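You operate a simulated robot arm through the tools that you are given. There is no shell and no other tool. Be economical: measure what you need, move in short steps, check, and stop when the job is done.

You are at the controls of a simulated robot arm. One attempt, no reset.

JOB
Once they stop steaming, pack both long pastries from the pulled-out tray in the delivery box.
Fine: clip the box shut; push their tray back in; the round pastries stay on it.
Where things are to end (x, y in the base frame): long pastry within 0.06 m of [2.27, 1.26]; long pastry within 0.06 m of [2.16, 1.18].
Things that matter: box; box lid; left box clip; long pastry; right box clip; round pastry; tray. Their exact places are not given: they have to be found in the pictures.

It is judged by the outcome, as a careful person would: the job done as asked, and still so three seconds after it is handed in. It fails if anything else is knocked over, pushed out of place, dropped, spilled or broken.

ROBOT AND FRAMES
A 6-joint arm with a two-finger parallel gripper on a trunk, on a base that drives. Base frame: it is fixed to the floor where the robot stands at the start and does not move with it; the origin is under the middle of the robot, x ahead of it, y to its left, z up. Readings come in m, rad, newtons and seconds.
With the tool pointing down near the work surface it reaches from about 0.1 to 0.72 m from the robot's upright axis, wherever it stands. Its first joint turns from -2.897 to 2.897 rad. Places, roughly: box [2.2, 1.2, 0.7]; box lid [2.3, 1.1, 1.1]; left box clip [2.2, 1.4, 0.9]; right box clip [2, 1.3, 0.9]; tray [0.6, 0.1, 0.9]. Payload 3.91 kg.
Tool frame: the origin (TCP) lies between the finger pads and is the grasp point; the fingertips stand 0.03 m ahead of it; z points along the fingers, y is the line along which they close. Largest opening 0.11 m; finger width 0.02, thickness 0.01; the body of the gripper, 0.048 by 0.112 m, starts 0.055 m behind the TCP.
Orientation is that of the tool frame in the base frame, as a unit quaternion [w, x, y, z]. With the fingers straight down and closing along the base's y, the tool's x points along the base's -x, its y along +y and its z along -z.

CONTROLS
- The arm moves only by the tool send_rows. Its argument "motion" is a list of rows, each a list of 2 entries, a list of its own where there are three numbers: the shift along the tool's x, y, z in units of 100 mm (1.0 is 100 mm), then the turn, a rotation vector about the tool's x, y, z in units of 90 degrees (1.0 is 90 degrees). In form: [[[tx, ty, tz], [ax, ay, az]], ...]. A call has 1 to 8 rows; each row is the pose to reach, as a shift and turn from the pose commanded when the call began, along the tool's axes at that moment. "jaw" is the finger opening in mm, from 0 to 110, set as the call begins (left out, the last holds). A call with a number of a shift or a turn outside -1 to 1 is refused whole. A row lasts 0.2 s, in which the tool goes at most 0.05 m and 0.15 rad; a call with a longer step from one row to the next is refused whole, and so is a gripper value outside its range. Where a pose cannot be reached the arm comes as near as it can. A force on the tool above 50 N (or 10 N above the force at the start of the call, whichever is more), or a blocked arm, ends the call early, and 0.2 s more pass. Each finger travels about 0.045 m/s and halts on what it meets, pressing with about 28 N; the grip force reading is that of the motor and also rises with nothing between the fingers. The clock runs only during rows and for 0.2 s after the last one: add rows that repeat a pose to give the fingers time. The reply holds the time, the measured pose of the TCP, the force on the tool along the base axes, the opening and the grip force, in the units named above and with some noise, with the torque about the TCP (base axes, N m) and any sound that the robot's microphone picked up.
- Cameras (640 x 400 px; columns grow to the right, rows downward): "scene" is now at [0.0153, 0.1564, 1.4477]; the picture's right is [0.06, -1.00, 0.00], its down [-0.79, -0.05, -0.61] and it looks along [0.61, 0.03, -0.79] (base axes); focal length 294 px, centre (320, 200). "wrist" rides on the gripper at [0.071, 0.022, -0.107] in the tool frame; the picture's right is [-0.29, 0.96, 0.00], its down [-0.76, -0.23, -0.61] and it looks along [-0.58, -0.18, 0.79] (tool axes); focal length 243 px, centre (320, 200).
- snapshot(camera): a new picture of that camera. No time passes.
- move_column(by): slides the trunk up (or, below 0, down) by that many m; the arm and the scene camera ride with it, the base frame stays. It gives what a move gives, with no picture.
- roll_base(legs): drives the robot by 1 to 6 legs, each [ahead, left, turn to the left] in m, m and rad, along the robot's own axes; the way and the turn of a leg run together, so that a leg with both is an arc; at most 1.5 m and 3.142 rad a leg. The arm and the cameras ride along, it lands a little off, and it stops where it bumps. It gives what a move gives.
- turn_head(pan, tilt): turns the head with the scene camera to pan (to the left, within 1.501 rad either way) and tilt (down, from -0.506 to 1.204), counted from straight ahead of the robot. It gives what a move gives.
- probe_pixels(camera, pixels): for up to 12 pixels [column, row] of the newest picture of that camera ("zoom" is the newest enlarged one), the place [x, y, z] in the base frame of the surface seen there, good to about 0.002 m. No time passes.
- zoom(camera, box): a new picture of the part [left, top, right, bottom] of that camera's present view, enlarged. No time passes.
- job_done(): hands the job in; it is judged then, once.

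Go step by step. Measure first, check grasps and placings, and put right what went wrong. The budget is 80 turns and 52 pictures, counting those below and the enlarged ones. Unless the task says otherwise, let go and move clear before handing in.

The tools are called as name(argument=value, ...) on one line, values as JSON. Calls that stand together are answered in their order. send_rows: Moves the arm, as the interface text tells. Its arguments: {"type":"object","properties":{"motion":{"type":"array","items":{"type":"array"}},"jaw":{"type":"number"}},"required":["motion"]} The other tools are called the same way: move_column (by) slides the trunk up or down; roll_base (legs) drives the base; turn_head (pan, tilt) turns the head that bears the scene camera; snapshot (camera) takes a picture; probe_pixels (camera, pixels) gives the place of the surface under pixels of a picture; zoom (camera, box) takes an enlarged picture of a part of a camera's view; job_done () hands the job in.

At the start:

```text
clock: 0.0
position: [0.3636, 0.2973, 1.1447]
tcp_rot: [0.001, 0.0, 1.0, 0.0]
ft_force: [0.2, 0.1, -0.2]
wrist_torque: [-0.03, 0.0, 0.01]
finger_gap: 0.11
gripper_force: 0.0
trunk travel left (down, up): [-0.425, 0.165]
robot x, y, heading: [-0.0005, -0.0021, 0.004]
head pan, tilt: [0.058, 0.916]
```

scene: 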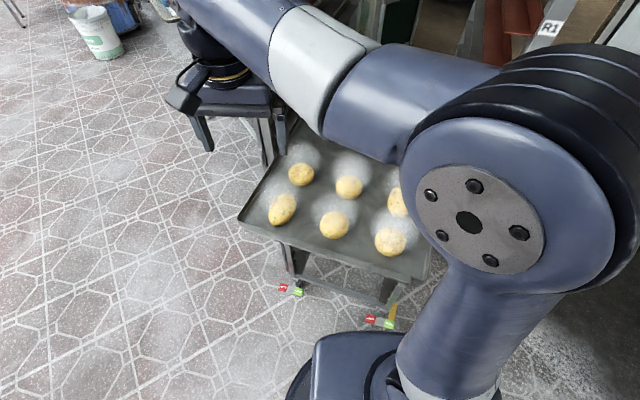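
wrist: 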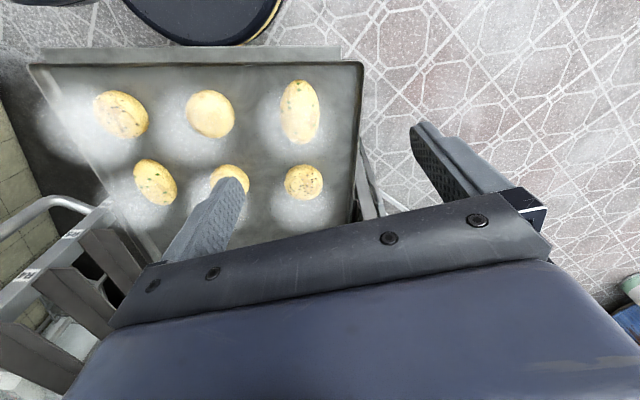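

The pictures show six steaming pastries on the tray; the long one at wrist (300,112) is clear, and I need to identify the second. I'll zoom in and measure.

zoom(camera="wrist", box=[20, 40, 400, 270])

probe_pixels(camera="wrist", pixels=[[120, 114], [209, 114], [300, 112], [155, 181], [228, 177], [304, 182], [360, 64], [32, 66], [355, 210], [250, 145], [340, 52], [42, 52]])

turn_head(pan=0.5, tilt=0.3)

snapshot(camera="scene")

```text
1.68 times, centred on (210, 155) of wrist
```

zoom: 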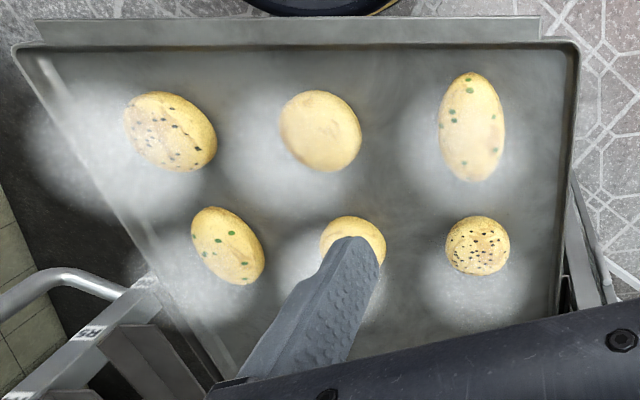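

```text
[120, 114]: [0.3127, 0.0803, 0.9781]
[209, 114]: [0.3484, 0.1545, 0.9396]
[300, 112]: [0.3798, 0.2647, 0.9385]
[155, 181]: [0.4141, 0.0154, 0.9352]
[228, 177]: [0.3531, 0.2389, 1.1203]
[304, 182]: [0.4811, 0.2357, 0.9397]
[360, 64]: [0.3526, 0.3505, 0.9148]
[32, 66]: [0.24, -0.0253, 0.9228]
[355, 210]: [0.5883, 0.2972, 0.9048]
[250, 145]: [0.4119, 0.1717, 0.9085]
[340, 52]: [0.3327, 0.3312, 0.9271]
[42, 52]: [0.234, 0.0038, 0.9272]
```

```text
clock: 1.0
position: [0.3631, 0.2973, 1.1434]
tcp_rot: [0.0, 0.0, 1.0, 0.0]
ft_force: [-0.6, -0.3, -1.3]
wrist_torque: [-0.01, 0.02, -0.02]
finger_gap: 0.1102
gripper_force: 0.1
trunk travel left (down, up): [-0.425, 0.165]
robot x, y, heading: [0.0025, 0.0014, 0.002]
head pan, tilt: [0.499, 0.3]
```

```text
48 pictures are left
```

scene: 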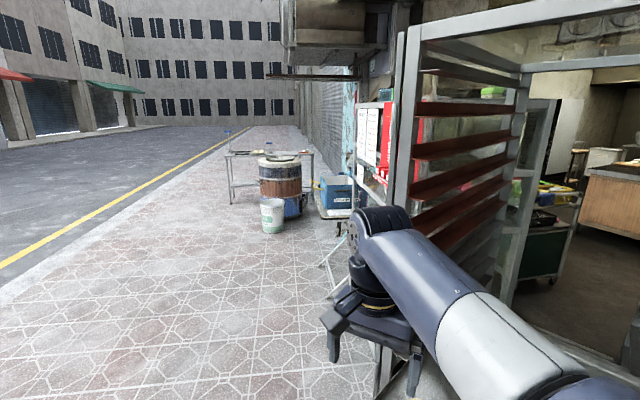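

The tall rack is on the right, and a blue object shows at (338,195), perhaps the box. I'll zoom on that, and look at the tray and rack straight on.

zoom(camera="scene", box=[220, 120, 420, 245])

probe_pixels(camera="scene", pixels=[[338, 195], [334, 207], [325, 178], [350, 178], [280, 175], [272, 215], [335, 215], [400, 160], [520, 120], [410, 120], [500, 290], [385, 160]])

turn_head(pan=-0.4, tilt=0.6)

snapshot(camera="scene")

```text
3.20 times, centred on (320, 182) of scene
```

zoom: 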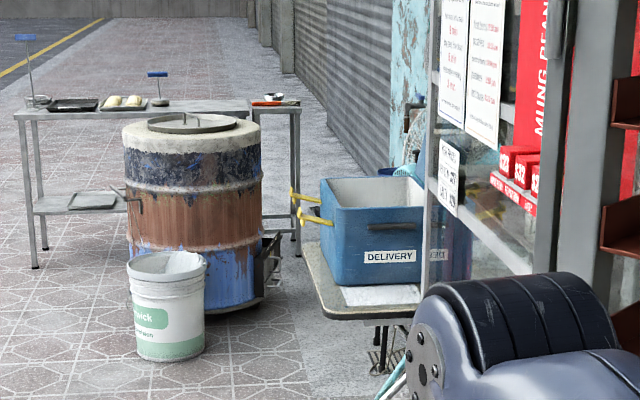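

```text
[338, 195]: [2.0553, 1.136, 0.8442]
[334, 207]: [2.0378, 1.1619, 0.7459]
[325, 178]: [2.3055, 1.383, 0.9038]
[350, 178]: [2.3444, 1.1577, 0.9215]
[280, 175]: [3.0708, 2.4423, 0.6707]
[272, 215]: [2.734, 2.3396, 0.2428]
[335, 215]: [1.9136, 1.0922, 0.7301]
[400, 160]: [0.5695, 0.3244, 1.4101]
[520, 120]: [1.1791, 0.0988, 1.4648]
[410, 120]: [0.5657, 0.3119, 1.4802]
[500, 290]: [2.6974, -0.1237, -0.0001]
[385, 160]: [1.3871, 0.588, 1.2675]
```

```text
clock: 2.2
position: [0.3635, 0.2975, 1.1434]
tcp_rot: [0.0, 0.0, 1.0, -0.001]
ft_force: [0.0, -0.4, -1.0]
wrist_torque: [0.0, 0.01, 0.0]
finger_gap: 0.1098
gripper_force: 0.0
trunk travel left (down, up): [-0.425, 0.165]
robot x, y, heading: [-0.0006, -0.003, 0.0]
head pan, tilt: [-0.4, 0.6]
```

```text
46 pictures are left
```

scene: 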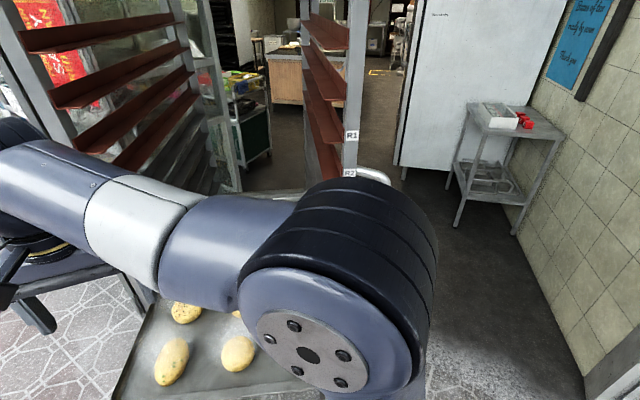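

The box (blue, "DELIVERY") is at about (2.15,1.2), with yellow clips on its left side. The tray slides along the rack's runners. I'll raise the arm for a better view of the pastries while time passes.

send_rows(motion=[[[0.3, 0, -0.3], [0, 0, 0]], [[0.6, 0, -0.6], [0, 0, 0]], [[0.9, 0, -0.9], [0, 0, 0]], [[0.9, 0, -0.9], [0, 0, 0]], [[0.9, 0, -0.9], [0, 0, 0]], [[0.9, 0, -0.9], [0, 0, 0]], [[0.9, 0, -0.9], [0, 0, 0]], [[0.9, 0, -0.9], [0, 0, 0]]])

snapshot(camera="wrist")

```text
clock: 4.0
position: [0.2749, 0.2963, 1.2322]
tcp_rot: [0.0, 0.0, 1.0, 0.0]
ft_force: [-0.6, 0.4, -0.1]
wrist_torque: [0.0, 0.01, 0.0]
finger_gap: 0.11
gripper_force: 0.0
trunk travel left (down, up): [-0.425, 0.165]
robot x, y, heading: [0.0009, 0.0021, -0.001]
head pan, tilt: [-0.4, 0.6]
```

```text
45 pictures are left
```

wrist: 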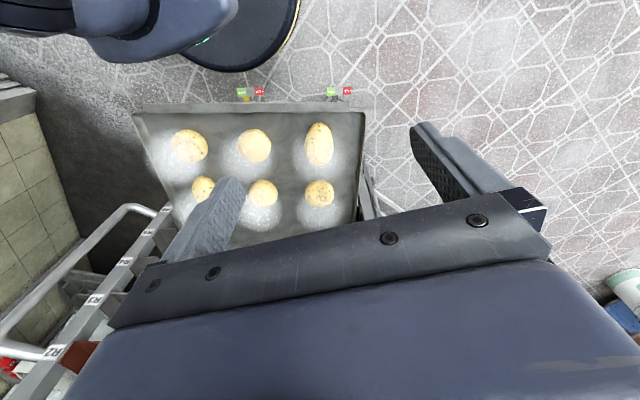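

Still steaming. I'll zoom to compare pastry shapes and check the red/green tags at (245,92) and (340,92).

zoom(camera="wrist", box=[120, 80, 380, 242])

probe_pixels(camera="wrist", pixels=[[243, 92], [336, 92], [136, 116], [363, 114], [352, 215], [189, 146], [254, 146], [319, 143], [202, 188], [262, 193], [319, 193], [150, 215]])

```text
2.46 times, centred on (250, 161) of wrist
```

zoom: 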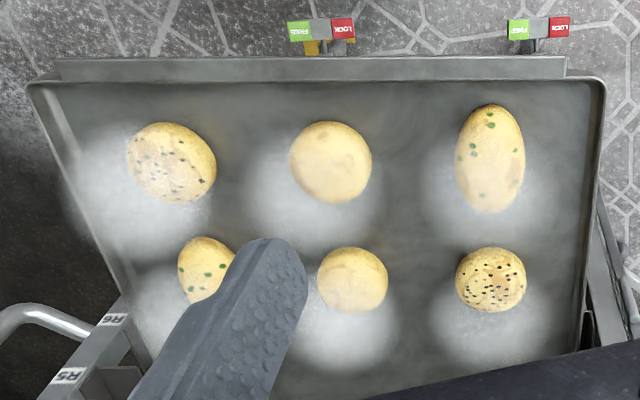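

```text
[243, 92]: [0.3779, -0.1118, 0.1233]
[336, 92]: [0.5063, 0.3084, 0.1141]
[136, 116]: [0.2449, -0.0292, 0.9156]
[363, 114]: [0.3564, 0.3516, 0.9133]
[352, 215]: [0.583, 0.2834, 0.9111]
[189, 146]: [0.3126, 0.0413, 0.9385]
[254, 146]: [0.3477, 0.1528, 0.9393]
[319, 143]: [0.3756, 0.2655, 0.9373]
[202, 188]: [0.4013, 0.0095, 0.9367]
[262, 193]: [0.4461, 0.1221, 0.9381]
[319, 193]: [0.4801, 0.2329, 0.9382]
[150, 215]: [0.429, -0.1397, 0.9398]
```

The tags are castor pedals (FREE/LOCK) on the rack. The green-flecked ones at zoom (490,158) and (205,270) look like the long pastries. While they cool I'll drive over to inspect the box.

roll_base(legs=[[-0.35, 0, 0], [0, 1.5, 0], [1.5, 0.25, 0], [0.4, 0, 0], [0, 0, -1.1]])

turn_head(pan=0.2, tilt=0.65)

snapshot(camera="scene")

```text
refused: leg 3 is longer than a leg can be; nothing moved
```

```text
clock: 5.0
position: [0.2736, 0.2984, 1.2334]
tcp_rot: [0.0, 0.0, 1.0, 0.0]
ft_force: [0.0, -0.1, -0.2]
wrist_torque: [0.01, 0.0, 0.01]
finger_gap: 0.1099
gripper_force: 0.1
trunk travel left (down, up): [-0.425, 0.165]
robot x, y, heading: [0.0027, -0.0021, 0.001]
head pan, tilt: [0.201, 0.649]
```

```text
43 pictures are left
```

scene: 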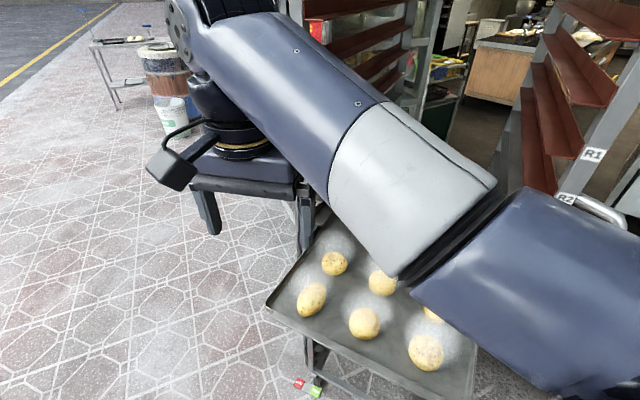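

The leg was too long and nothing moved, so I'll resend it split up.

roll_base(legs=[[-0.35, 0, 0], [0, 1.5, 0], [1.2, 0.25, 0], [0.7, 0, 0], [0, 0, -1.1]])

snapshot(camera="scene")

```text
clock: 26.4
position: [1.8962, 1.7343, 1.2335]
tcp_rot: [0.001, 0.51, 0.86, 0.0]
ft_force: [-0.6, -0.1, -0.1]
wrist_torque: [0.04, 0.02, -0.05]
finger_gap: 0.1098
gripper_force: 0.2
trunk travel left (down, up): [-0.425, 0.165]
robot x, y, heading: [1.5046, 1.8339, -1.07]
head pan, tilt: [0.201, 0.649]
```

```text
42 pictures are left
```

scene: 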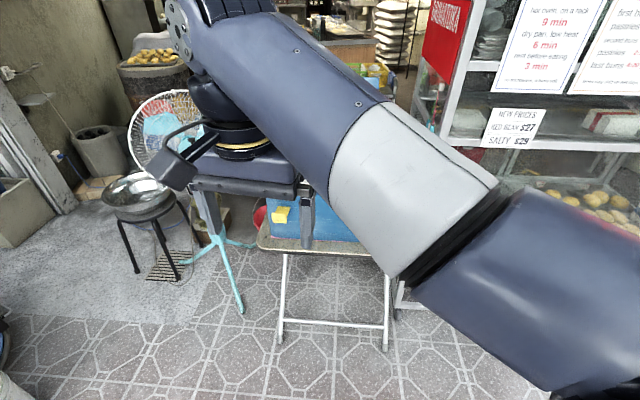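

The arm blocks most of the scene view, so I'll look with the wrist camera and zoom beside the arm.

snapshot(camera="wrist")

probe_pixels(camera="scene", pixels=[[281, 215], [268, 235], [340, 230], [310, 249], [220, 250], [140, 200]])

```text
41 pictures are left
```

wrist: 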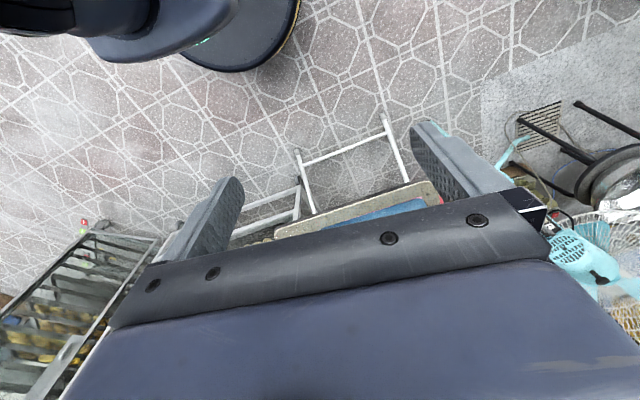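

```text
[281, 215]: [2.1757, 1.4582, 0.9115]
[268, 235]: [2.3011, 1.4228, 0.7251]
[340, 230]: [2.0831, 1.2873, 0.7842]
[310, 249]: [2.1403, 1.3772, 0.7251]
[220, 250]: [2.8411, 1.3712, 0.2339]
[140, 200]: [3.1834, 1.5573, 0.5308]
```

The box lies ahead-left, hidden by the gripper. I'll drive in to about 0.55 m from the box so that the wrist camera sees it.

roll_base(legs=[[0, 0.215, 0], [0.3, 0, 0]])

snapshot(camera="wrist")

snapshot(camera="scene")

```text
clock: 29.7
position: [2.2282, 1.5664, 1.2325]
tcp_rot: [0.0, 0.511, 0.86, 0.001]
ft_force: [0.4, 0.1, -0.5]
wrist_torque: [0.02, 0.03, -0.02]
finger_gap: 0.1103
gripper_force: 0.2
trunk travel left (down, up): [-0.425, 0.165]
robot x, y, heading: [1.8377, 1.6615, -1.072]
head pan, tilt: [0.201, 0.649]
```

```text
40 pictures are left
```

wrist: 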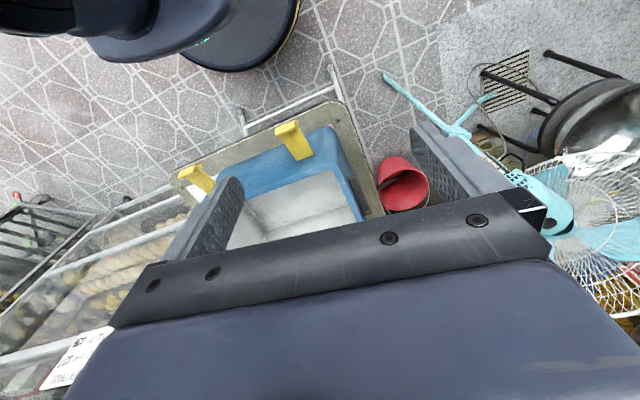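

```text
39 pictures are left
```

scene: 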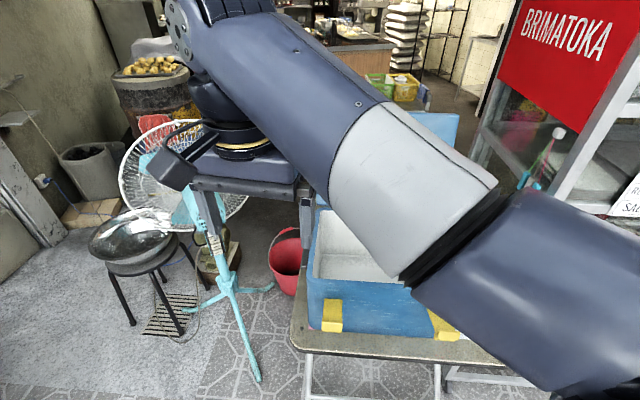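

The box is open under the fingers with its two yellow clips at wrist (294,140) and (197,178); the lid stands behind at scene (435,130). I'll measure them.

probe_pixels(camera="wrist", pixels=[[294, 140], [288, 123], [305, 156], [197, 178], [330, 128], [362, 200], [350, 215], [240, 185], [310, 215], [270, 200], [178, 172], [338, 102]])

probe_pixels(camera="scene", pixels=[[400, 112], [458, 114], [440, 150], [450, 120], [332, 315], [332, 305], [332, 330], [440, 325], [312, 240], [345, 240], [308, 330], [500, 350]])

zoom(camera="scene", box=[280, 90, 500, 370])

```text
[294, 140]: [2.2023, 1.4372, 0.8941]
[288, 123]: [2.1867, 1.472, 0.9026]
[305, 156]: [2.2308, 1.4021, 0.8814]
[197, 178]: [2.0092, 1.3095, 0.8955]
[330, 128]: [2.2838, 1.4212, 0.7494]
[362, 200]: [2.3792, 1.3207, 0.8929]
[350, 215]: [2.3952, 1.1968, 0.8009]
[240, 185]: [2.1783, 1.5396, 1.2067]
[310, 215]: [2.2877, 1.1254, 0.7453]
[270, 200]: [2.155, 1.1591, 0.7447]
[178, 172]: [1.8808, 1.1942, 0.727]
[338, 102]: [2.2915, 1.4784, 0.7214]
```

```text
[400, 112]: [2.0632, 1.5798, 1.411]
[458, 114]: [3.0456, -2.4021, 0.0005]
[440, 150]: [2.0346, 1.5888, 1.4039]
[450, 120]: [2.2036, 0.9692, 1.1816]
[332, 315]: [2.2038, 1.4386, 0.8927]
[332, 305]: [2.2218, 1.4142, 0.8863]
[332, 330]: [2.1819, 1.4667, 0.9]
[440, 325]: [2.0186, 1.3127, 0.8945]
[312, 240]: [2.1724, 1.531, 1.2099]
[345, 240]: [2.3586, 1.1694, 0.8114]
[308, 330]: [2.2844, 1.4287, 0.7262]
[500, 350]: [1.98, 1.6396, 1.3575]
```

```text
1.43 times, centred on (390, 230) of scene
```

zoom: 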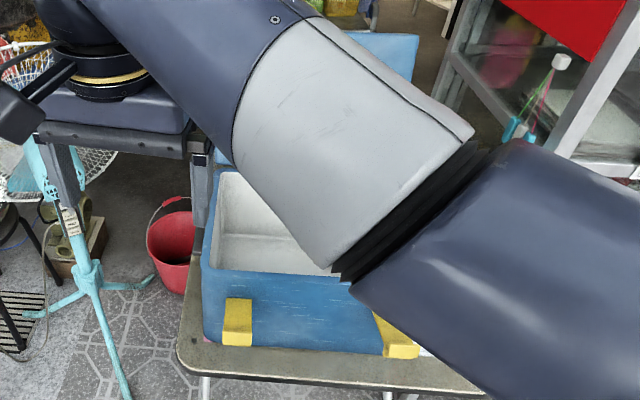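

The box spans roughly ±0.19 along (0.83,0.55), its rim is at z≈0.893 and its floor at 0.745. The clips stick out from the front and the lid leans back behind. I'll drive back to the tray now to check the steam.

roll_base(legs=[[-0.3, 0, 0], [0, 0, 1.07], [-1.1, -0.2, 0], [-0.9, -0.72, 0], [0, -1.0, 0]])

snapshot(camera="scene")

```text
clock: 49.9
position: [-0.0605, 0.3376, 1.2326]
tcp_rot: [0.0, 0.026, 1.0, 0.0]
ft_force: [0.7, 0.0, 0.9]
wrist_torque: [0.03, 0.02, -0.03]
finger_gap: 0.11
gripper_force: 0.1
trunk travel left (down, up): [-0.425, 0.165]
robot x, y, heading: [-0.351, 0.0568, -0.056]
head pan, tilt: [0.201, 0.649]
```

```text
37 pictures are left
```

scene: 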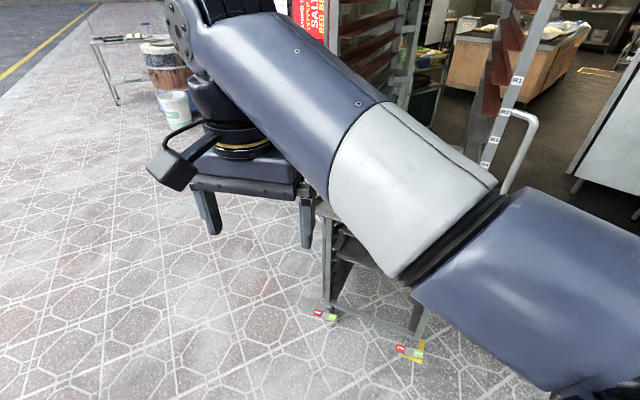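

I'm in front of the tray, so I'll zoom on the castor pedals at (320,315) and (408,350) and then move in to (0,0).

zoom(camera="scene", box=[290, 280, 450, 380])

roll_base(legs=[[0.35, -0.02, 0.056]])

snapshot(camera="wrist")

```text
4.00 times, centred on (370, 330) of scene
```

zoom: 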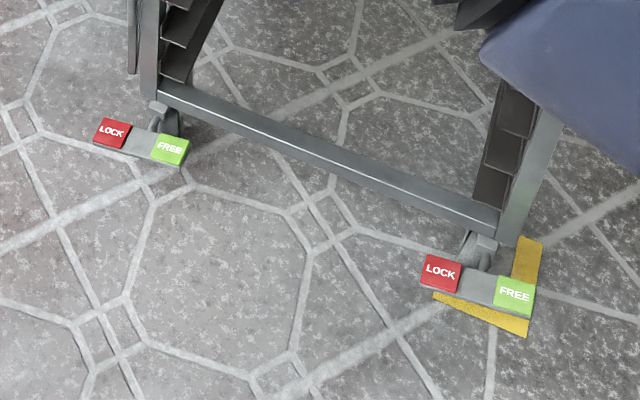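

```text
clock: 52.2
position: [0.2675, 0.3303, 1.233]
tcp_rot: [0.0, -0.008, 1.0, 0.0]
ft_force: [0.2, 0.0, -0.5]
wrist_torque: [0.05, 0.03, 0.01]
finger_gap: 0.1098
gripper_force: 0.0
trunk travel left (down, up): [-0.425, 0.165]
robot x, y, heading: [-0.0013, 0.027, 0.021]
head pan, tilt: [0.201, 0.649]
```

```text
35 pictures are left
```

wrist: 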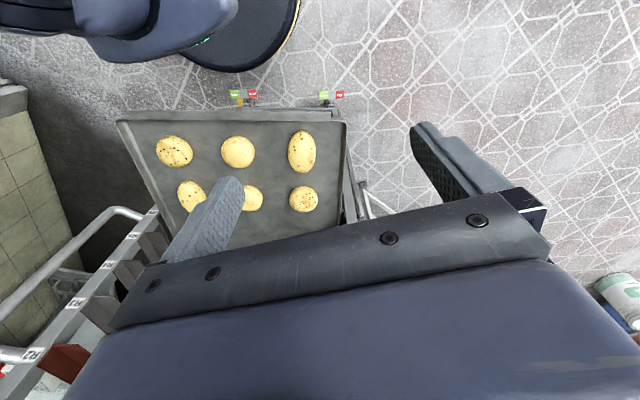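

The steam has gone. I'll probe the pedals' heights (zoom) to tell lock state, and the two green-flecked pastries' ends.

probe_pixels(camera="zoom", pixels=[[111, 131], [170, 148], [441, 272], [514, 293], [141, 140], [478, 283]])

zoom(camera="wrist", box=[110, 95, 360, 251])

```text
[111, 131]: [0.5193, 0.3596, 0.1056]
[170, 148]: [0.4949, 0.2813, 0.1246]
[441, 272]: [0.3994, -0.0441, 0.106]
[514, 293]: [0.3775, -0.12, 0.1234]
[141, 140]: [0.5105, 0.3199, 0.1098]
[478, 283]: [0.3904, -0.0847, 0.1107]
```

```text
2.56 times, centred on (235, 173) of wrist
```

zoom: 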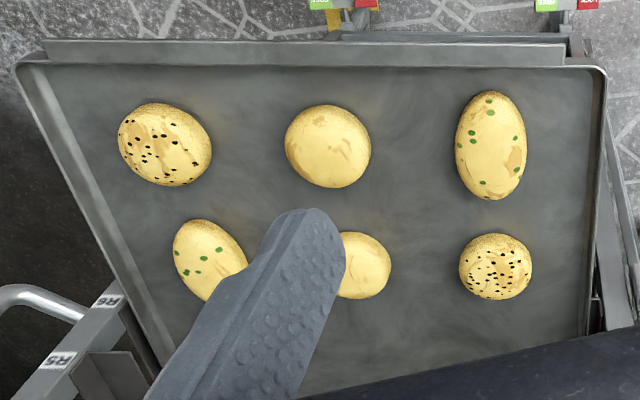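

Both castors are locked (LOCK end lower). Now I'll measure the two long pastries' outlines in the zoom.

probe_pixels(camera="zoom", pixels=[[490, 97], [491, 193], [460, 145], [522, 145], [490, 145], [198, 225], [212, 294], [178, 248], [240, 262], [208, 258], [430, 200], [160, 230]])

```text
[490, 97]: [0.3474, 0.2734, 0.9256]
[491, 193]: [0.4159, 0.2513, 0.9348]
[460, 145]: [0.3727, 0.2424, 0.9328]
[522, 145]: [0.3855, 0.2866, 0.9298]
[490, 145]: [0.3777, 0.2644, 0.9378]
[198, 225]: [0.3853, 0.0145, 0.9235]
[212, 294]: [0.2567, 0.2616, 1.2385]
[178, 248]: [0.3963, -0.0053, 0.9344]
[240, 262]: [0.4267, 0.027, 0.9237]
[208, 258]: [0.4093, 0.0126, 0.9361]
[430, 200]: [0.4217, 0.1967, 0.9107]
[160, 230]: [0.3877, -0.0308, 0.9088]
```

Pastry A is centred at (0.379,0.2645), long axis at −0.31 rad, about 0.08×0.05 m. I'll move above it and turn the fingers across it.

send_rows(motion=[[[-0.25, -0.17, 0.25], [0, 0, 0.05]], [[-0.5, -0.34, 0.5], [0, 0, 0.1]], [[-0.75, -0.51, 0.75], [0, 0, 0.155]], [[-1.0, -0.676, 1.0], [0, 0, 0.2075]], [[-1.0, -0.676, 1.0], [0, 0, 0.2075]]], jaw=80)

```text
clock: 53.4
position: [0.3694, 0.2646, 1.1341]
tcp_rot: [0.0, 0.155, 0.988, 0.0]
ft_force: [-1.2, 0.1, 0.9]
wrist_torque: [0.0, -0.02, -0.01]
finger_gap: 0.08
gripper_force: 0.1
trunk travel left (down, up): [-0.425, 0.165]
robot x, y, heading: [-0.0015, 0.0321, 0.014]
head pan, tilt: [0.201, 0.649]
```

send_rows(motion=[[[-0.09, 0.03, 0.4], [0, 0, 0]], [[-0.09, 0.03, 0.8], [0, 0, 0]], [[-0.09, 0.03, 1.0], [0, 0, 0]], [[-0.09, 0.03, 1.0], [0, 0, 0]]])

snapshot(camera="wrist")

```text
clock: 54.4
position: [0.3768, 0.2653, 1.0327]
tcp_rot: [0.0, 0.155, 0.988, 0.0]
ft_force: [-0.4, -0.2, 0.3]
wrist_torque: [0.04, 0.02, -0.01]
finger_gap: 0.0799
gripper_force: 0.0
trunk travel left (down, up): [-0.425, 0.165]
robot x, y, heading: [0.001, 0.0294, 0.012]
head pan, tilt: [0.201, 0.649]
```

```text
33 pictures are left
```

wrist: 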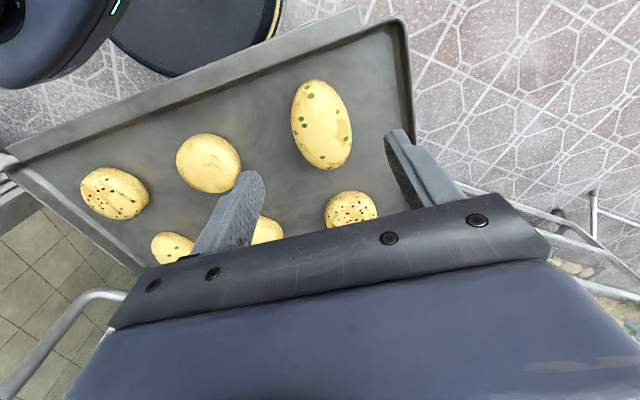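

Pastry A at (322,125) lies centred between the fingers; I'll descend.

send_rows(motion=[[[-0.02, 0, 0.4], [0, 0, 0]], [[-0.02, 0, 0.75], [0, 0, 0]], [[-0.02, 0, 0.89], [0, 0, 0]], [[-0.02, 0, 0.89], [0, 0, 0]]])

send_rows(motion=[[[0, 0, 0], [0, 0, 0]], [[0, 0, 0], [0, 0, 0]], [[0, 0, 0], [0, 0, 0]], [[0, 0, 0], [0, 0, 0]]], jaw=44)

```text
clock: 55.4
position: [0.3783, 0.2663, 0.9422]
tcp_rot: [0.0, 0.154, 0.988, 0.0]
ft_force: [-0.2, -0.8, 1.4]
wrist_torque: [-0.03, -0.01, 0.0]
finger_gap: 0.0799
gripper_force: 0.1
trunk travel left (down, up): [-0.425, 0.165]
robot x, y, heading: [-0.0006, 0.0279, 0.015]
head pan, tilt: [0.201, 0.649]
```

```text
clock: 56.4
position: [0.3801, 0.266, 0.9434]
tcp_rot: [0.0, 0.152, 0.988, -0.001]
ft_force: [0.1, 0.1, -0.8]
wrist_torque: [-0.03, 0.02, 0.0]
finger_gap: 0.0517
gripper_force: 27.9
trunk travel left (down, up): [-0.425, 0.165]
robot x, y, heading: [0.0016, 0.0276, 0.016]
head pan, tilt: [0.201, 0.649]
```

Fingers have stopped at 51.7 mm with 28 N, so pastry A is gripped. I'll lift it.

send_rows(motion=[[[0, 0, -0.2], [0, 0, 0]], [[0, 0, -0.5], [0, 0, 0]], [[0, 0, -1.0], [0, 0, 0]], [[0, 0, -1.0], [0, 0, 0]]])

send_rows(motion=[[[0.3, 0, -0.3], [0, 0, 0]], [[0.6, 0, -0.7], [0, 0, 0]], [[0.9, 0, -1.0], [0, 0, 0]], [[0.9, 0, -1.0], [0, 0, 0]]])

snapshot(camera="wrist")

```text
clock: 57.4
position: [0.3779, 0.2649, 1.0454]
tcp_rot: [0.0, 0.153, 0.988, 0.0]
ft_force: [0.0, 0.3, -0.2]
wrist_torque: [0.01, -0.05, -0.04]
finger_gap: 0.0517
gripper_force: 27.7
trunk travel left (down, up): [-0.425, 0.165]
robot x, y, heading: [0.0013, 0.0304, 0.017]
head pan, tilt: [0.201, 0.649]
```

```text
clock: 58.4
position: [0.294, 0.2907, 1.1449]
tcp_rot: [0.0, 0.155, 0.988, 0.0]
ft_force: [-0.1, -0.7, -0.4]
wrist_torque: [-0.01, 0.0, -0.02]
finger_gap: 0.0518
gripper_force: 27.8
trunk travel left (down, up): [-0.425, 0.165]
robot x, y, heading: [-0.002, 0.0263, 0.016]
head pan, tilt: [0.201, 0.649]
```

```text
32 pictures are left
```

wrist: 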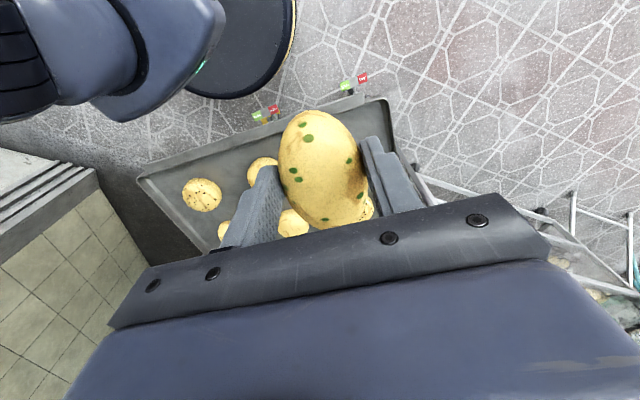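

Pastry A is held firmly clear of the tray. I'll drive to the box, stopping short to read my pose.

roll_base(legs=[[-0.35, 0, 0], [0, 1.4, 0], [1.2, 0.25, 0], [0.95, 0.2, 0], [0, 0, -1.0]])

```text
clock: 80.2
position: [2.0932, 1.8546, 1.1451]
tcp_rot: [0.0, 0.607, 0.795, 0.001]
ft_force: [0.9, 0.0, -1.2]
wrist_torque: [-0.02, 0.02, 0.0]
finger_gap: 0.0515
gripper_force: 27.6
trunk travel left (down, up): [-0.425, 0.165]
robot x, y, heading: [1.7144, 1.9624, -0.973]
head pan, tilt: [0.201, 0.649]
```

roll_base(legs=[[0.375, 0, -0.01]])

turn_head(pan=0.35, tilt=0.5)

snapshot(camera="scene")

snapshot(camera="wrist")

```text
clock: 82.6
position: [2.3001, 1.5355, 1.1452]
tcp_rot: [0.0, 0.612, 0.791, 0.0]
ft_force: [0.4, 0.3, -1.8]
wrist_torque: [0.0, -0.01, -0.01]
finger_gap: 0.0516
gripper_force: 27.9
trunk travel left (down, up): [-0.425, 0.165]
robot x, y, heading: [1.9216, 1.6462, -0.983]
head pan, tilt: [0.201, 0.649]
```

```text
clock: 83.3
position: [2.2991, 1.5346, 1.144]
tcp_rot: [0.0, 0.611, 0.791, 0.001]
ft_force: [1.2, 0.5, -0.5]
wrist_torque: [-0.03, -0.03, 0.01]
finger_gap: 0.0514
gripper_force: 28.0
trunk travel left (down, up): [-0.425, 0.165]
robot x, y, heading: [1.92, 1.6451, -0.988]
head pan, tilt: [0.351, 0.499]
```

```text
31 pictures are left
```

scene: 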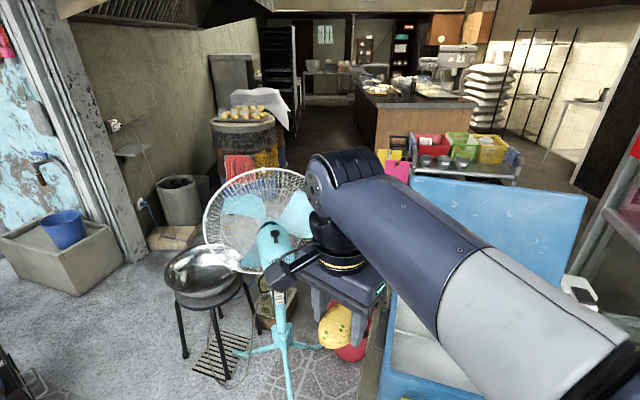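

```text
30 pictures are left
```

wrist: 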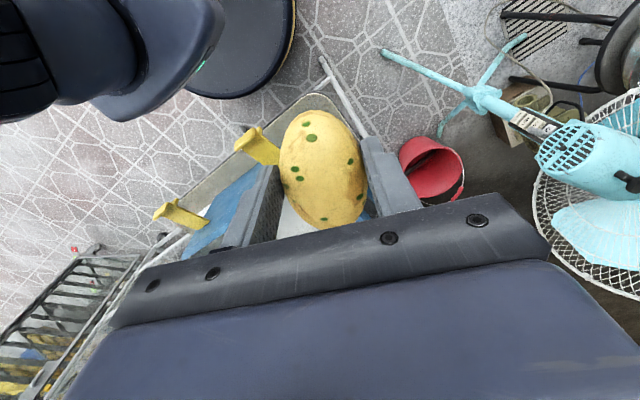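

The box is clear beneath, and the lid stands upright behind it at scene (495,230). I'll move pastry A over the left half while turning the fingers along the box.

send_rows(motion=[[[-0.3, -0.2, 0], [0, 0, -0.05]], [[-0.6, -0.4, 0], [0, 0, -0.1]], [[-0.8, -0.7, 0], [0, 0, -0.16]], [[-1.0, -0.98, 0], [0, 0, -0.21]], [[-1.0, -0.98, 0], [0, 0, -0.21]]])

probe_pixels(camera="scene", pixels=[[414, 180], [584, 197], [500, 188], [500, 230], [565, 290], [450, 185], [545, 290], [383, 330], [388, 390], [275, 230], [305, 215], [580, 285]])

```text
clock: 84.5
position: [2.229, 1.4118, 1.1446]
tcp_rot: [0.0, 0.473, 0.881, 0.0]
ft_force: [0.5, 0.4, -1.8]
wrist_torque: [-0.01, 0.02, -0.04]
finger_gap: 0.0515
gripper_force: 28.5
trunk travel left (down, up): [-0.425, 0.165]
robot x, y, heading: [1.9188, 1.6423, -0.989]
head pan, tilt: [0.351, 0.499]
```

```text
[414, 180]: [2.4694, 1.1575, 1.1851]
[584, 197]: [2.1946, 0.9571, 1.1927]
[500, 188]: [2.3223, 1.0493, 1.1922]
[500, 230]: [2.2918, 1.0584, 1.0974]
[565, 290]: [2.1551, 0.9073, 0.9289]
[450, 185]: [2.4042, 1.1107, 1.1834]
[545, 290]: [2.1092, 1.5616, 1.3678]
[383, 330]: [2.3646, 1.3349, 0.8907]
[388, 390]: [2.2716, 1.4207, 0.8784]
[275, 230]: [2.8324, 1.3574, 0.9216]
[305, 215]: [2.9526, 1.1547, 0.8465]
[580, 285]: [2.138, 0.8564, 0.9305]
```

send_rows(motion=[[[-0.4, -0.2, 0], [0, 0, 0]], [[-0.8, -0.35, 0], [0, 0, 0]], [[-1.0, -0.5, 0], [0, 0, 0]], [[-1.0, -0.5, 0.4], [0, 0, 0]], [[-1.0, -0.5, 0.8], [0, 0, 0]], [[-1.0, -0.5, 0.8], [0, 0, 0]]])

snapshot(camera="wrist")

```text
clock: 85.9
position: [2.2437, 1.3013, 1.0636]
tcp_rot: [0.0, 0.473, 0.881, 0.0]
ft_force: [0.5, 0.1, -0.2]
wrist_torque: [0.0, 0.04, 0.01]
finger_gap: 0.0515
gripper_force: 28.2
trunk travel left (down, up): [-0.425, 0.165]
robot x, y, heading: [1.9201, 1.6401, -0.988]
head pan, tilt: [0.351, 0.499]
```

```text
29 pictures are left
```

wrist: 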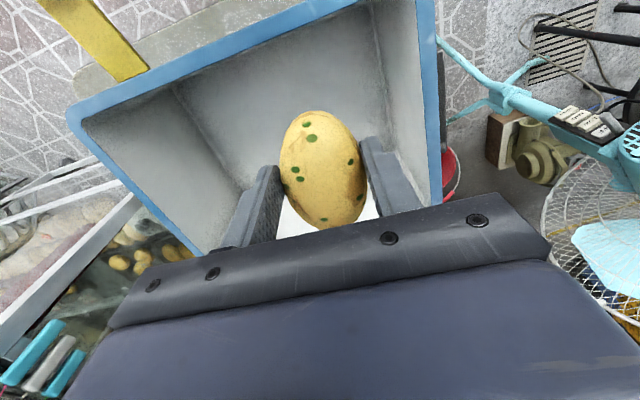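

Pastry A is inside the walls' outline. I'll go to the target x,y and descend.

send_rows(motion=[[[-0.3, 0, 0.2], [0, 0, 0]], [[-0.44, 0, 0.6], [0, 0, 0]], [[-0.44, 0, 1.0], [0, 0, 0]], [[-0.44, 0, 1.0], [0, 0, 0]]])

send_rows(motion=[[[0, 0, 0.4], [0, 0, 0]], [[0, 0, 0.8], [0, 0, 0]], [[0, 0, 1.0], [0, 0, 0]], [[0, 0, 1.0], [0, 0, 0]]])

```text
clock: 86.9
position: [2.2692, 1.2664, 0.964]
tcp_rot: [0.0, 0.473, 0.881, 0.0]
ft_force: [0.1, -0.4, -0.7]
wrist_torque: [0.04, 0.0, -0.03]
finger_gap: 0.0514
gripper_force: 28.2
trunk travel left (down, up): [-0.425, 0.165]
robot x, y, heading: [1.9238, 1.644, -0.989]
head pan, tilt: [0.351, 0.499]
```

```text
clock: 87.9
position: [2.2684, 1.2662, 0.8638]
tcp_rot: [0.0, 0.473, 0.881, 0.0]
ft_force: [0.1, 1.0, -0.5]
wrist_torque: [-0.02, 0.01, -0.01]
finger_gap: 0.0517
gripper_force: 28.4
trunk travel left (down, up): [-0.425, 0.165]
robot x, y, heading: [1.9212, 1.6457, -0.99]
head pan, tilt: [0.351, 0.499]
```

send_rows(motion=[[[0, 0, 0.4], [0, 0, 0]], [[0, 0, 0.7], [0, 0, 0]], [[0, 0, 0.82], [0, 0, 0]], [[0, 0, 0.82], [0, 0, 0]]])

snapshot(camera="wrist")

```text
clock: 88.9
position: [2.2676, 1.2674, 0.7805]
tcp_rot: [0.001, 0.473, 0.881, 0.0]
ft_force: [0.1, 0.5, 0.1]
wrist_torque: [0.02, 0.0, 0.0]
finger_gap: 0.0513
gripper_force: 28.0
trunk travel left (down, up): [-0.425, 0.165]
robot x, y, heading: [1.9215, 1.6427, -0.99]
head pan, tilt: [0.351, 0.499]
```

```text
28 pictures are left
```

wrist: 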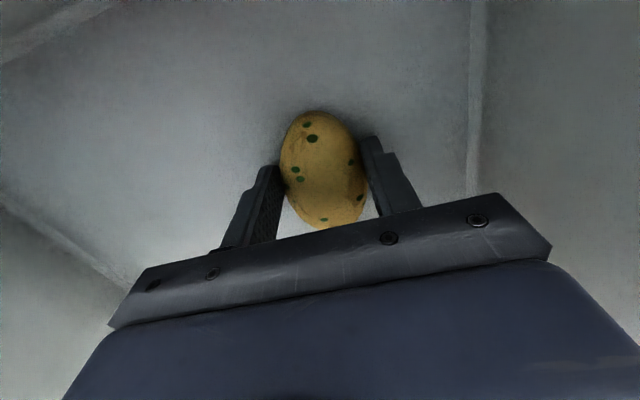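

Pastry A is at the floor at (2.268,1.267). I'll release and lift out.

send_rows(motion=[[[0, 0, 0.01], [0, 0, 0]], [[0, 0, 0.01], [0, 0, 0]], [[0, 0, 0.01], [0, 0, 0]], [[0, 0, 0.01], [0, 0, 0]]], jaw=80)

send_rows(motion=[[[0, 0, -0.3], [0, 0, 0]], [[0, 0, -0.7], [0, 0, 0]], [[0, 0, -1.0], [0, 0, 0]]])

send_rows(motion=[[[0, 0, -0.4], [0, 0, 0]], [[0, 0, -0.8], [0, 0, 0]], [[0, 0, -1.0], [0, 0, 0]]])

send_rows(motion=[[[0.2, 0, -0.4], [0, 0, 0]], [[0.6, 0, -0.7], [0, 0, 0]], [[1.0, 0, -1.0], [0, 0, 0]], [[1.0, 0, -1.0], [0, 0, 0]]])

snapshot(camera="wrist")

```text
clock: 89.9
position: [2.2682, 1.2663, 0.7809]
tcp_rot: [0.0, 0.474, 0.881, -0.001]
ft_force: [0.3, 0.4, 0.0]
wrist_torque: [0.0, 0.01, 0.02]
finger_gap: 0.0798
gripper_force: 0.1
trunk travel left (down, up): [-0.425, 0.165]
robot x, y, heading: [1.9233, 1.642, -0.987]
head pan, tilt: [0.351, 0.499]
```

```text
clock: 90.7
position: [2.2663, 1.2673, 0.8794]
tcp_rot: [0.0, 0.473, 0.881, 0.0]
ft_force: [0.1, 0.8, -0.5]
wrist_torque: [-0.02, 0.04, 0.02]
finger_gap: 0.0802
gripper_force: 0.1
trunk travel left (down, up): [-0.425, 0.165]
robot x, y, heading: [1.9189, 1.6467, -0.989]
head pan, tilt: [0.351, 0.499]
```

```text
clock: 91.5
position: [2.2668, 1.2656, 0.9815]
tcp_rot: [0.0, 0.474, 0.881, 0.0]
ft_force: [0.2, -0.4, -0.5]
wrist_torque: [-0.01, -0.01, 0.04]
finger_gap: 0.0799
gripper_force: 0.0
trunk travel left (down, up): [-0.425, 0.165]
robot x, y, heading: [1.9197, 1.6458, -0.988]
head pan, tilt: [0.351, 0.499]
```

```text
clock: 92.5
position: [2.2141, 1.3508, 1.082]
tcp_rot: [0.0, 0.473, 0.881, 0.0]
ft_force: [-0.2, 0.6, -0.1]
wrist_torque: [-0.02, 0.0, 0.01]
finger_gap: 0.0802
gripper_force: 0.0
trunk travel left (down, up): [-0.425, 0.165]
robot x, y, heading: [1.9227, 1.6467, -0.986]
head pan, tilt: [0.351, 0.499]
```

```text
27 pictures are left
```

wrist: 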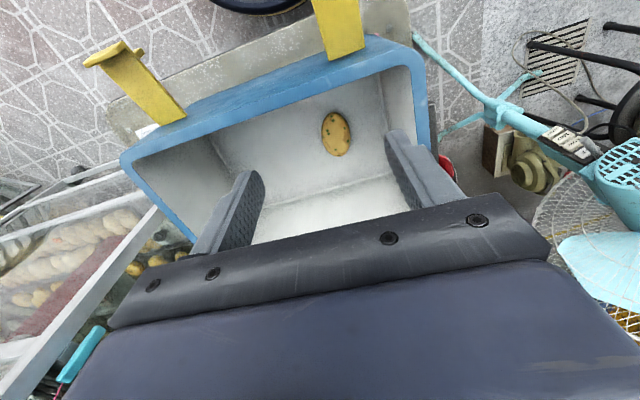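

Pastry A rests in the box at wrist (336,133). Now back to the tray for the second one.

roll_base(legs=[[-0.3, 0, 0], [0, 0, 0.99], [-1.1, -0.2, 0], [-1.0, -0.7, 0], [0, -0.97, 0]])

```text
clock: 112.6
position: [0.0934, 0.1309, 1.0804]
tcp_rot: [0.0, -0.005, 1.0, 0.0]
ft_force: [-0.1, -0.2, -0.3]
wrist_torque: [-0.02, 0.02, 0.0]
finger_gap: 0.08
gripper_force: 0.0
trunk travel left (down, up): [-0.425, 0.165]
robot x, y, heading: [-0.3121, 0.0408, 0.009]
head pan, tilt: [0.351, 0.499]
```

roll_base(legs=[[0.26, -0.06, 0]])

snapshot(camera="wrist")

```text
clock: 114.5
position: [0.3578, 0.0733, 1.0806]
tcp_rot: [0.001, -0.006, 1.0, 0.0]
ft_force: [0.1, -0.1, 0.2]
wrist_torque: [0.0, 0.02, -0.02]
finger_gap: 0.08
gripper_force: 0.0
trunk travel left (down, up): [-0.425, 0.165]
robot x, y, heading: [-0.0484, -0.0097, 0.01]
head pan, tilt: [0.351, 0.499]
```

```text
26 pictures are left
```

wrist: 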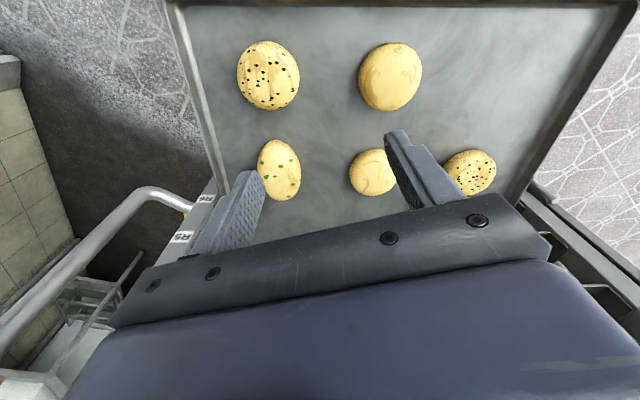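

Pastry B at (279,170) is elongated; the others are round. I'll zoom and probe its outline.

zoom(camera="wrist", box=[200, 110, 360, 210])

probe_pixels(camera="wrist", pixels=[[271, 142], [287, 198], [260, 173], [298, 165], [279, 170], [262, 158], [297, 185], [371, 172], [268, 75], [235, 150], [320, 180], [268, 148]])

```text
4.00 times, centred on (280, 160) of wrist
```

zoom: 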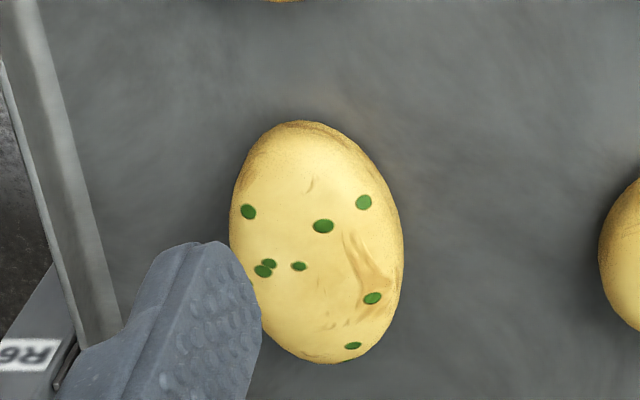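

```text
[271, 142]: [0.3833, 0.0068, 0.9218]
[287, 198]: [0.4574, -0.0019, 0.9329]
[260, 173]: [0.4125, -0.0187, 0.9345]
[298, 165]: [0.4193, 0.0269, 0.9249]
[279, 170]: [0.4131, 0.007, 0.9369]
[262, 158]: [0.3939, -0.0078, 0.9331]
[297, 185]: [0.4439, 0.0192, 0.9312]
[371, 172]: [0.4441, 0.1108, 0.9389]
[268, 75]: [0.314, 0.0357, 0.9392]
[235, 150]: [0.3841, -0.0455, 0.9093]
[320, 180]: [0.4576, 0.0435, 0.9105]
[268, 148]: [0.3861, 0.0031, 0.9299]
```

Pastry B is centred at about (0.420,0.0035), long axis near −0.1 rad, about 0.08×0.047. I'll move above it.

send_rows(motion=[[[-0.2, -0.25, 0], [0, 0, 0.025]], [[-0.4, -0.5, 0], [0, 0, 0.05]], [[-0.61, -0.71, 0], [0, 0, 0.071]], [[-0.61, -0.71, 0.3], [0, 0, 0.071]], [[-0.61, -0.71, 0.3], [0, 0, 0.071]]])

snapshot(camera="wrist")

```text
clock: 115.7
position: [0.4192, 0.0028, 1.0486]
tcp_rot: [0.001, 0.051, 0.999, -0.001]
ft_force: [0.7, 0.0, 0.5]
wrist_torque: [0.01, 0.01, -0.02]
finger_gap: 0.08
gripper_force: 0.1
trunk travel left (down, up): [-0.425, 0.165]
robot x, y, heading: [-0.0507, -0.0129, 0.005]
head pan, tilt: [0.351, 0.499]
```

```text
24 pictures are left
```

wrist: 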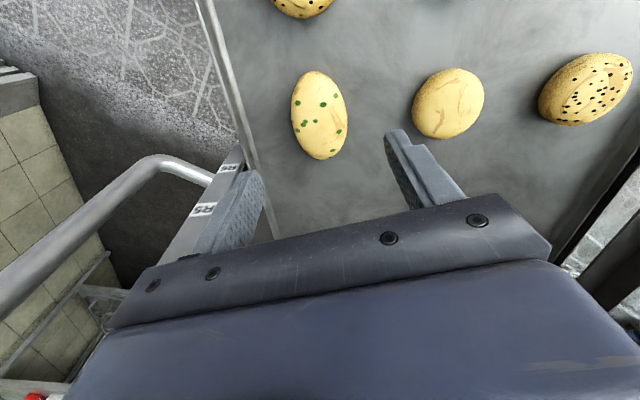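

B is centred (320,115) with clearance both sides; descend, then close.

send_rows(motion=[[[0, 0, 0.4], [0, 0, 0]], [[0, 0, 0.8], [0, 0, 0]], [[0, 0, 1.0], [0, 0, 0]], [[0, 0, 1.0], [0, 0, 0]]])

send_rows(motion=[[[0, 0, 0.05], [0, 0, 0]], [[0, 0, 0.05], [0, 0, 0]], [[0, 0, 0.05], [0, 0, 0]], [[0, 0, 0.05], [0, 0, 0]], [[0, 0, 0.05], [0, 0, 0]]], jaw=42)

```text
clock: 116.7
position: [0.4182, 0.0041, 0.9497]
tcp_rot: [0.0, 0.05, 0.999, 0.0]
ft_force: [-0.5, 0.0, -0.7]
wrist_torque: [-0.02, -0.03, -0.02]
finger_gap: 0.08
gripper_force: 0.0
trunk travel left (down, up): [-0.425, 0.165]
robot x, y, heading: [-0.0494, -0.0129, 0.006]
head pan, tilt: [0.351, 0.499]
```

```text
clock: 117.9
position: [0.4182, 0.0054, 0.946]
tcp_rot: [0.0, 0.049, 0.999, 0.0]
ft_force: [0.1, -0.1, 0.5]
wrist_torque: [-0.01, 0.01, -0.03]
finger_gap: 0.0517
gripper_force: 28.3
trunk travel left (down, up): [-0.425, 0.165]
robot x, y, heading: [-0.049, -0.018, 0.003]
head pan, tilt: [0.351, 0.499]
```

Gripped at 51.7 mm. Lift and draw back.

send_rows(motion=[[[0, 0, -0.2], [0, 0, 0]], [[0, 0, -0.5], [0, 0, 0]], [[0, 0, -1.0], [0, 0, 0]], [[0, 0, -1.0], [0, 0, 0]]])

send_rows(motion=[[[0.2, 0, -0.4], [0, 0, 0]], [[0.6, 0, -0.7], [0, 0, 0]], [[1.0, 0, -1.0], [0, 0, 0]], [[1.0, 0, -1.0], [0, 0, 0]]])

snapshot(camera="wrist")

```text
clock: 118.9
position: [0.4156, 0.0055, 1.0446]
tcp_rot: [0.0, 0.05, 0.999, -0.001]
ft_force: [-0.1, 0.1, 0.4]
wrist_torque: [0.02, -0.02, 0.0]
finger_gap: 0.0518
gripper_force: 28.2
trunk travel left (down, up): [-0.425, 0.165]
robot x, y, heading: [-0.0485, -0.017, 0.011]
head pan, tilt: [0.351, 0.499]
```

```text
clock: 119.9
position: [0.3171, 0.0172, 1.1469]
tcp_rot: [0.0, 0.051, 0.999, 0.0]
ft_force: [0.0, -0.3, 0.0]
wrist_torque: [0.02, 0.0, 0.01]
finger_gap: 0.0516
gripper_force: 28.3
trunk travel left (down, up): [-0.425, 0.165]
robot x, y, heading: [-0.0493, -0.0132, 0.009]
head pan, tilt: [0.351, 0.499]
```

```text
23 pictures are left
```

wrist: 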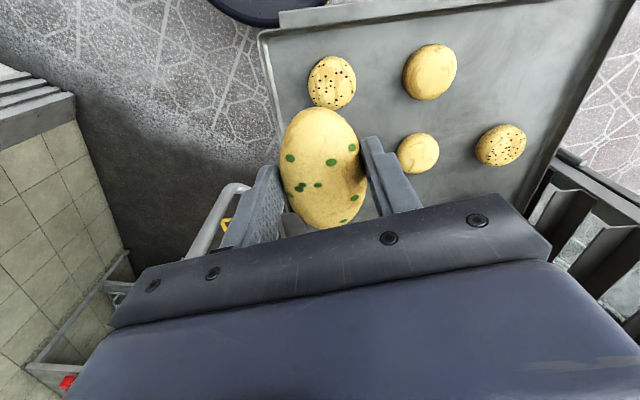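

Pastry B is held; four round ones remain undisturbed. Back to the box.

roll_base(legs=[[-0.32, 0, 0], [0, 1.45, 0], [1.2, 0.25, 0], [0.95, 0.15, 0], [0, 0, -1.0]])

```text
clock: 141.8
position: [1.9937, 1.5459, 1.1454]
tcp_rot: [0.0, 0.528, 0.849, 0.0]
ft_force: [0.5, 0.4, -0.1]
wrist_torque: [-0.01, -0.01, -0.01]
finger_gap: 0.0513
gripper_force: 27.7
trunk travel left (down, up): [-0.425, 0.165]
robot x, y, heading: [1.7765, 1.84, -1.007]
head pan, tilt: [0.351, 0.499]
```

roll_base(legs=[[0.24, 0.017, 0.02]])

snapshot(camera="wrist")

```text
clock: 143.6
position: [2.1447, 1.3607, 1.1448]
tcp_rot: [-0.001, 0.519, 0.855, 0.0]
ft_force: [0.1, 0.5, -0.9]
wrist_torque: [-0.01, -0.01, -0.02]
finger_gap: 0.0513
gripper_force: 27.7
trunk travel left (down, up): [-0.425, 0.165]
robot x, y, heading: [1.9191, 1.6489, -0.983]
head pan, tilt: [0.351, 0.499]
```

```text
22 pictures are left
```

wrist: 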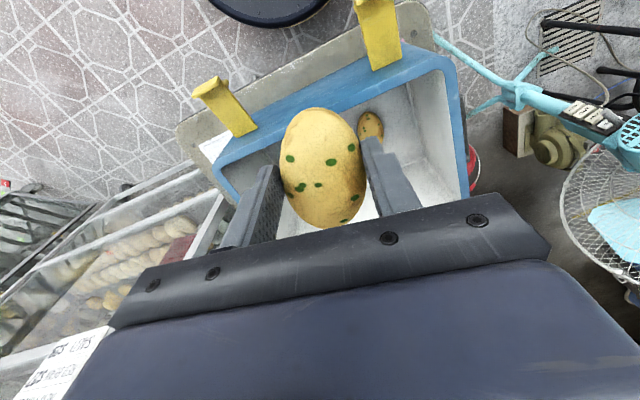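

send_rows(motion=[[[-0.3, -0.2, 0], [0, 0, -0.02]], [[-0.6, -0.45, 0], [0, 0, -0.045]], [[-0.85, -0.74, 0], [0, 0, -0.0675]], [[-1.0, -0.74, 0], [0, 0, -0.0675]], [[-1.0, -0.74, 0], [0, 0, -0.0675]]])

```text
clock: 144.8
position: [2.1257, 1.2381, 1.1476]
tcp_rot: [0.0, 0.472, 0.882, 0.0]
ft_force: [0.4, -0.5, 0.4]
wrist_torque: [-0.03, 0.03, -0.02]
finger_gap: 0.0516
gripper_force: 28.0
trunk travel left (down, up): [-0.425, 0.165]
robot x, y, heading: [1.9208, 1.6537, -0.986]
head pan, tilt: [0.351, 0.499]
```

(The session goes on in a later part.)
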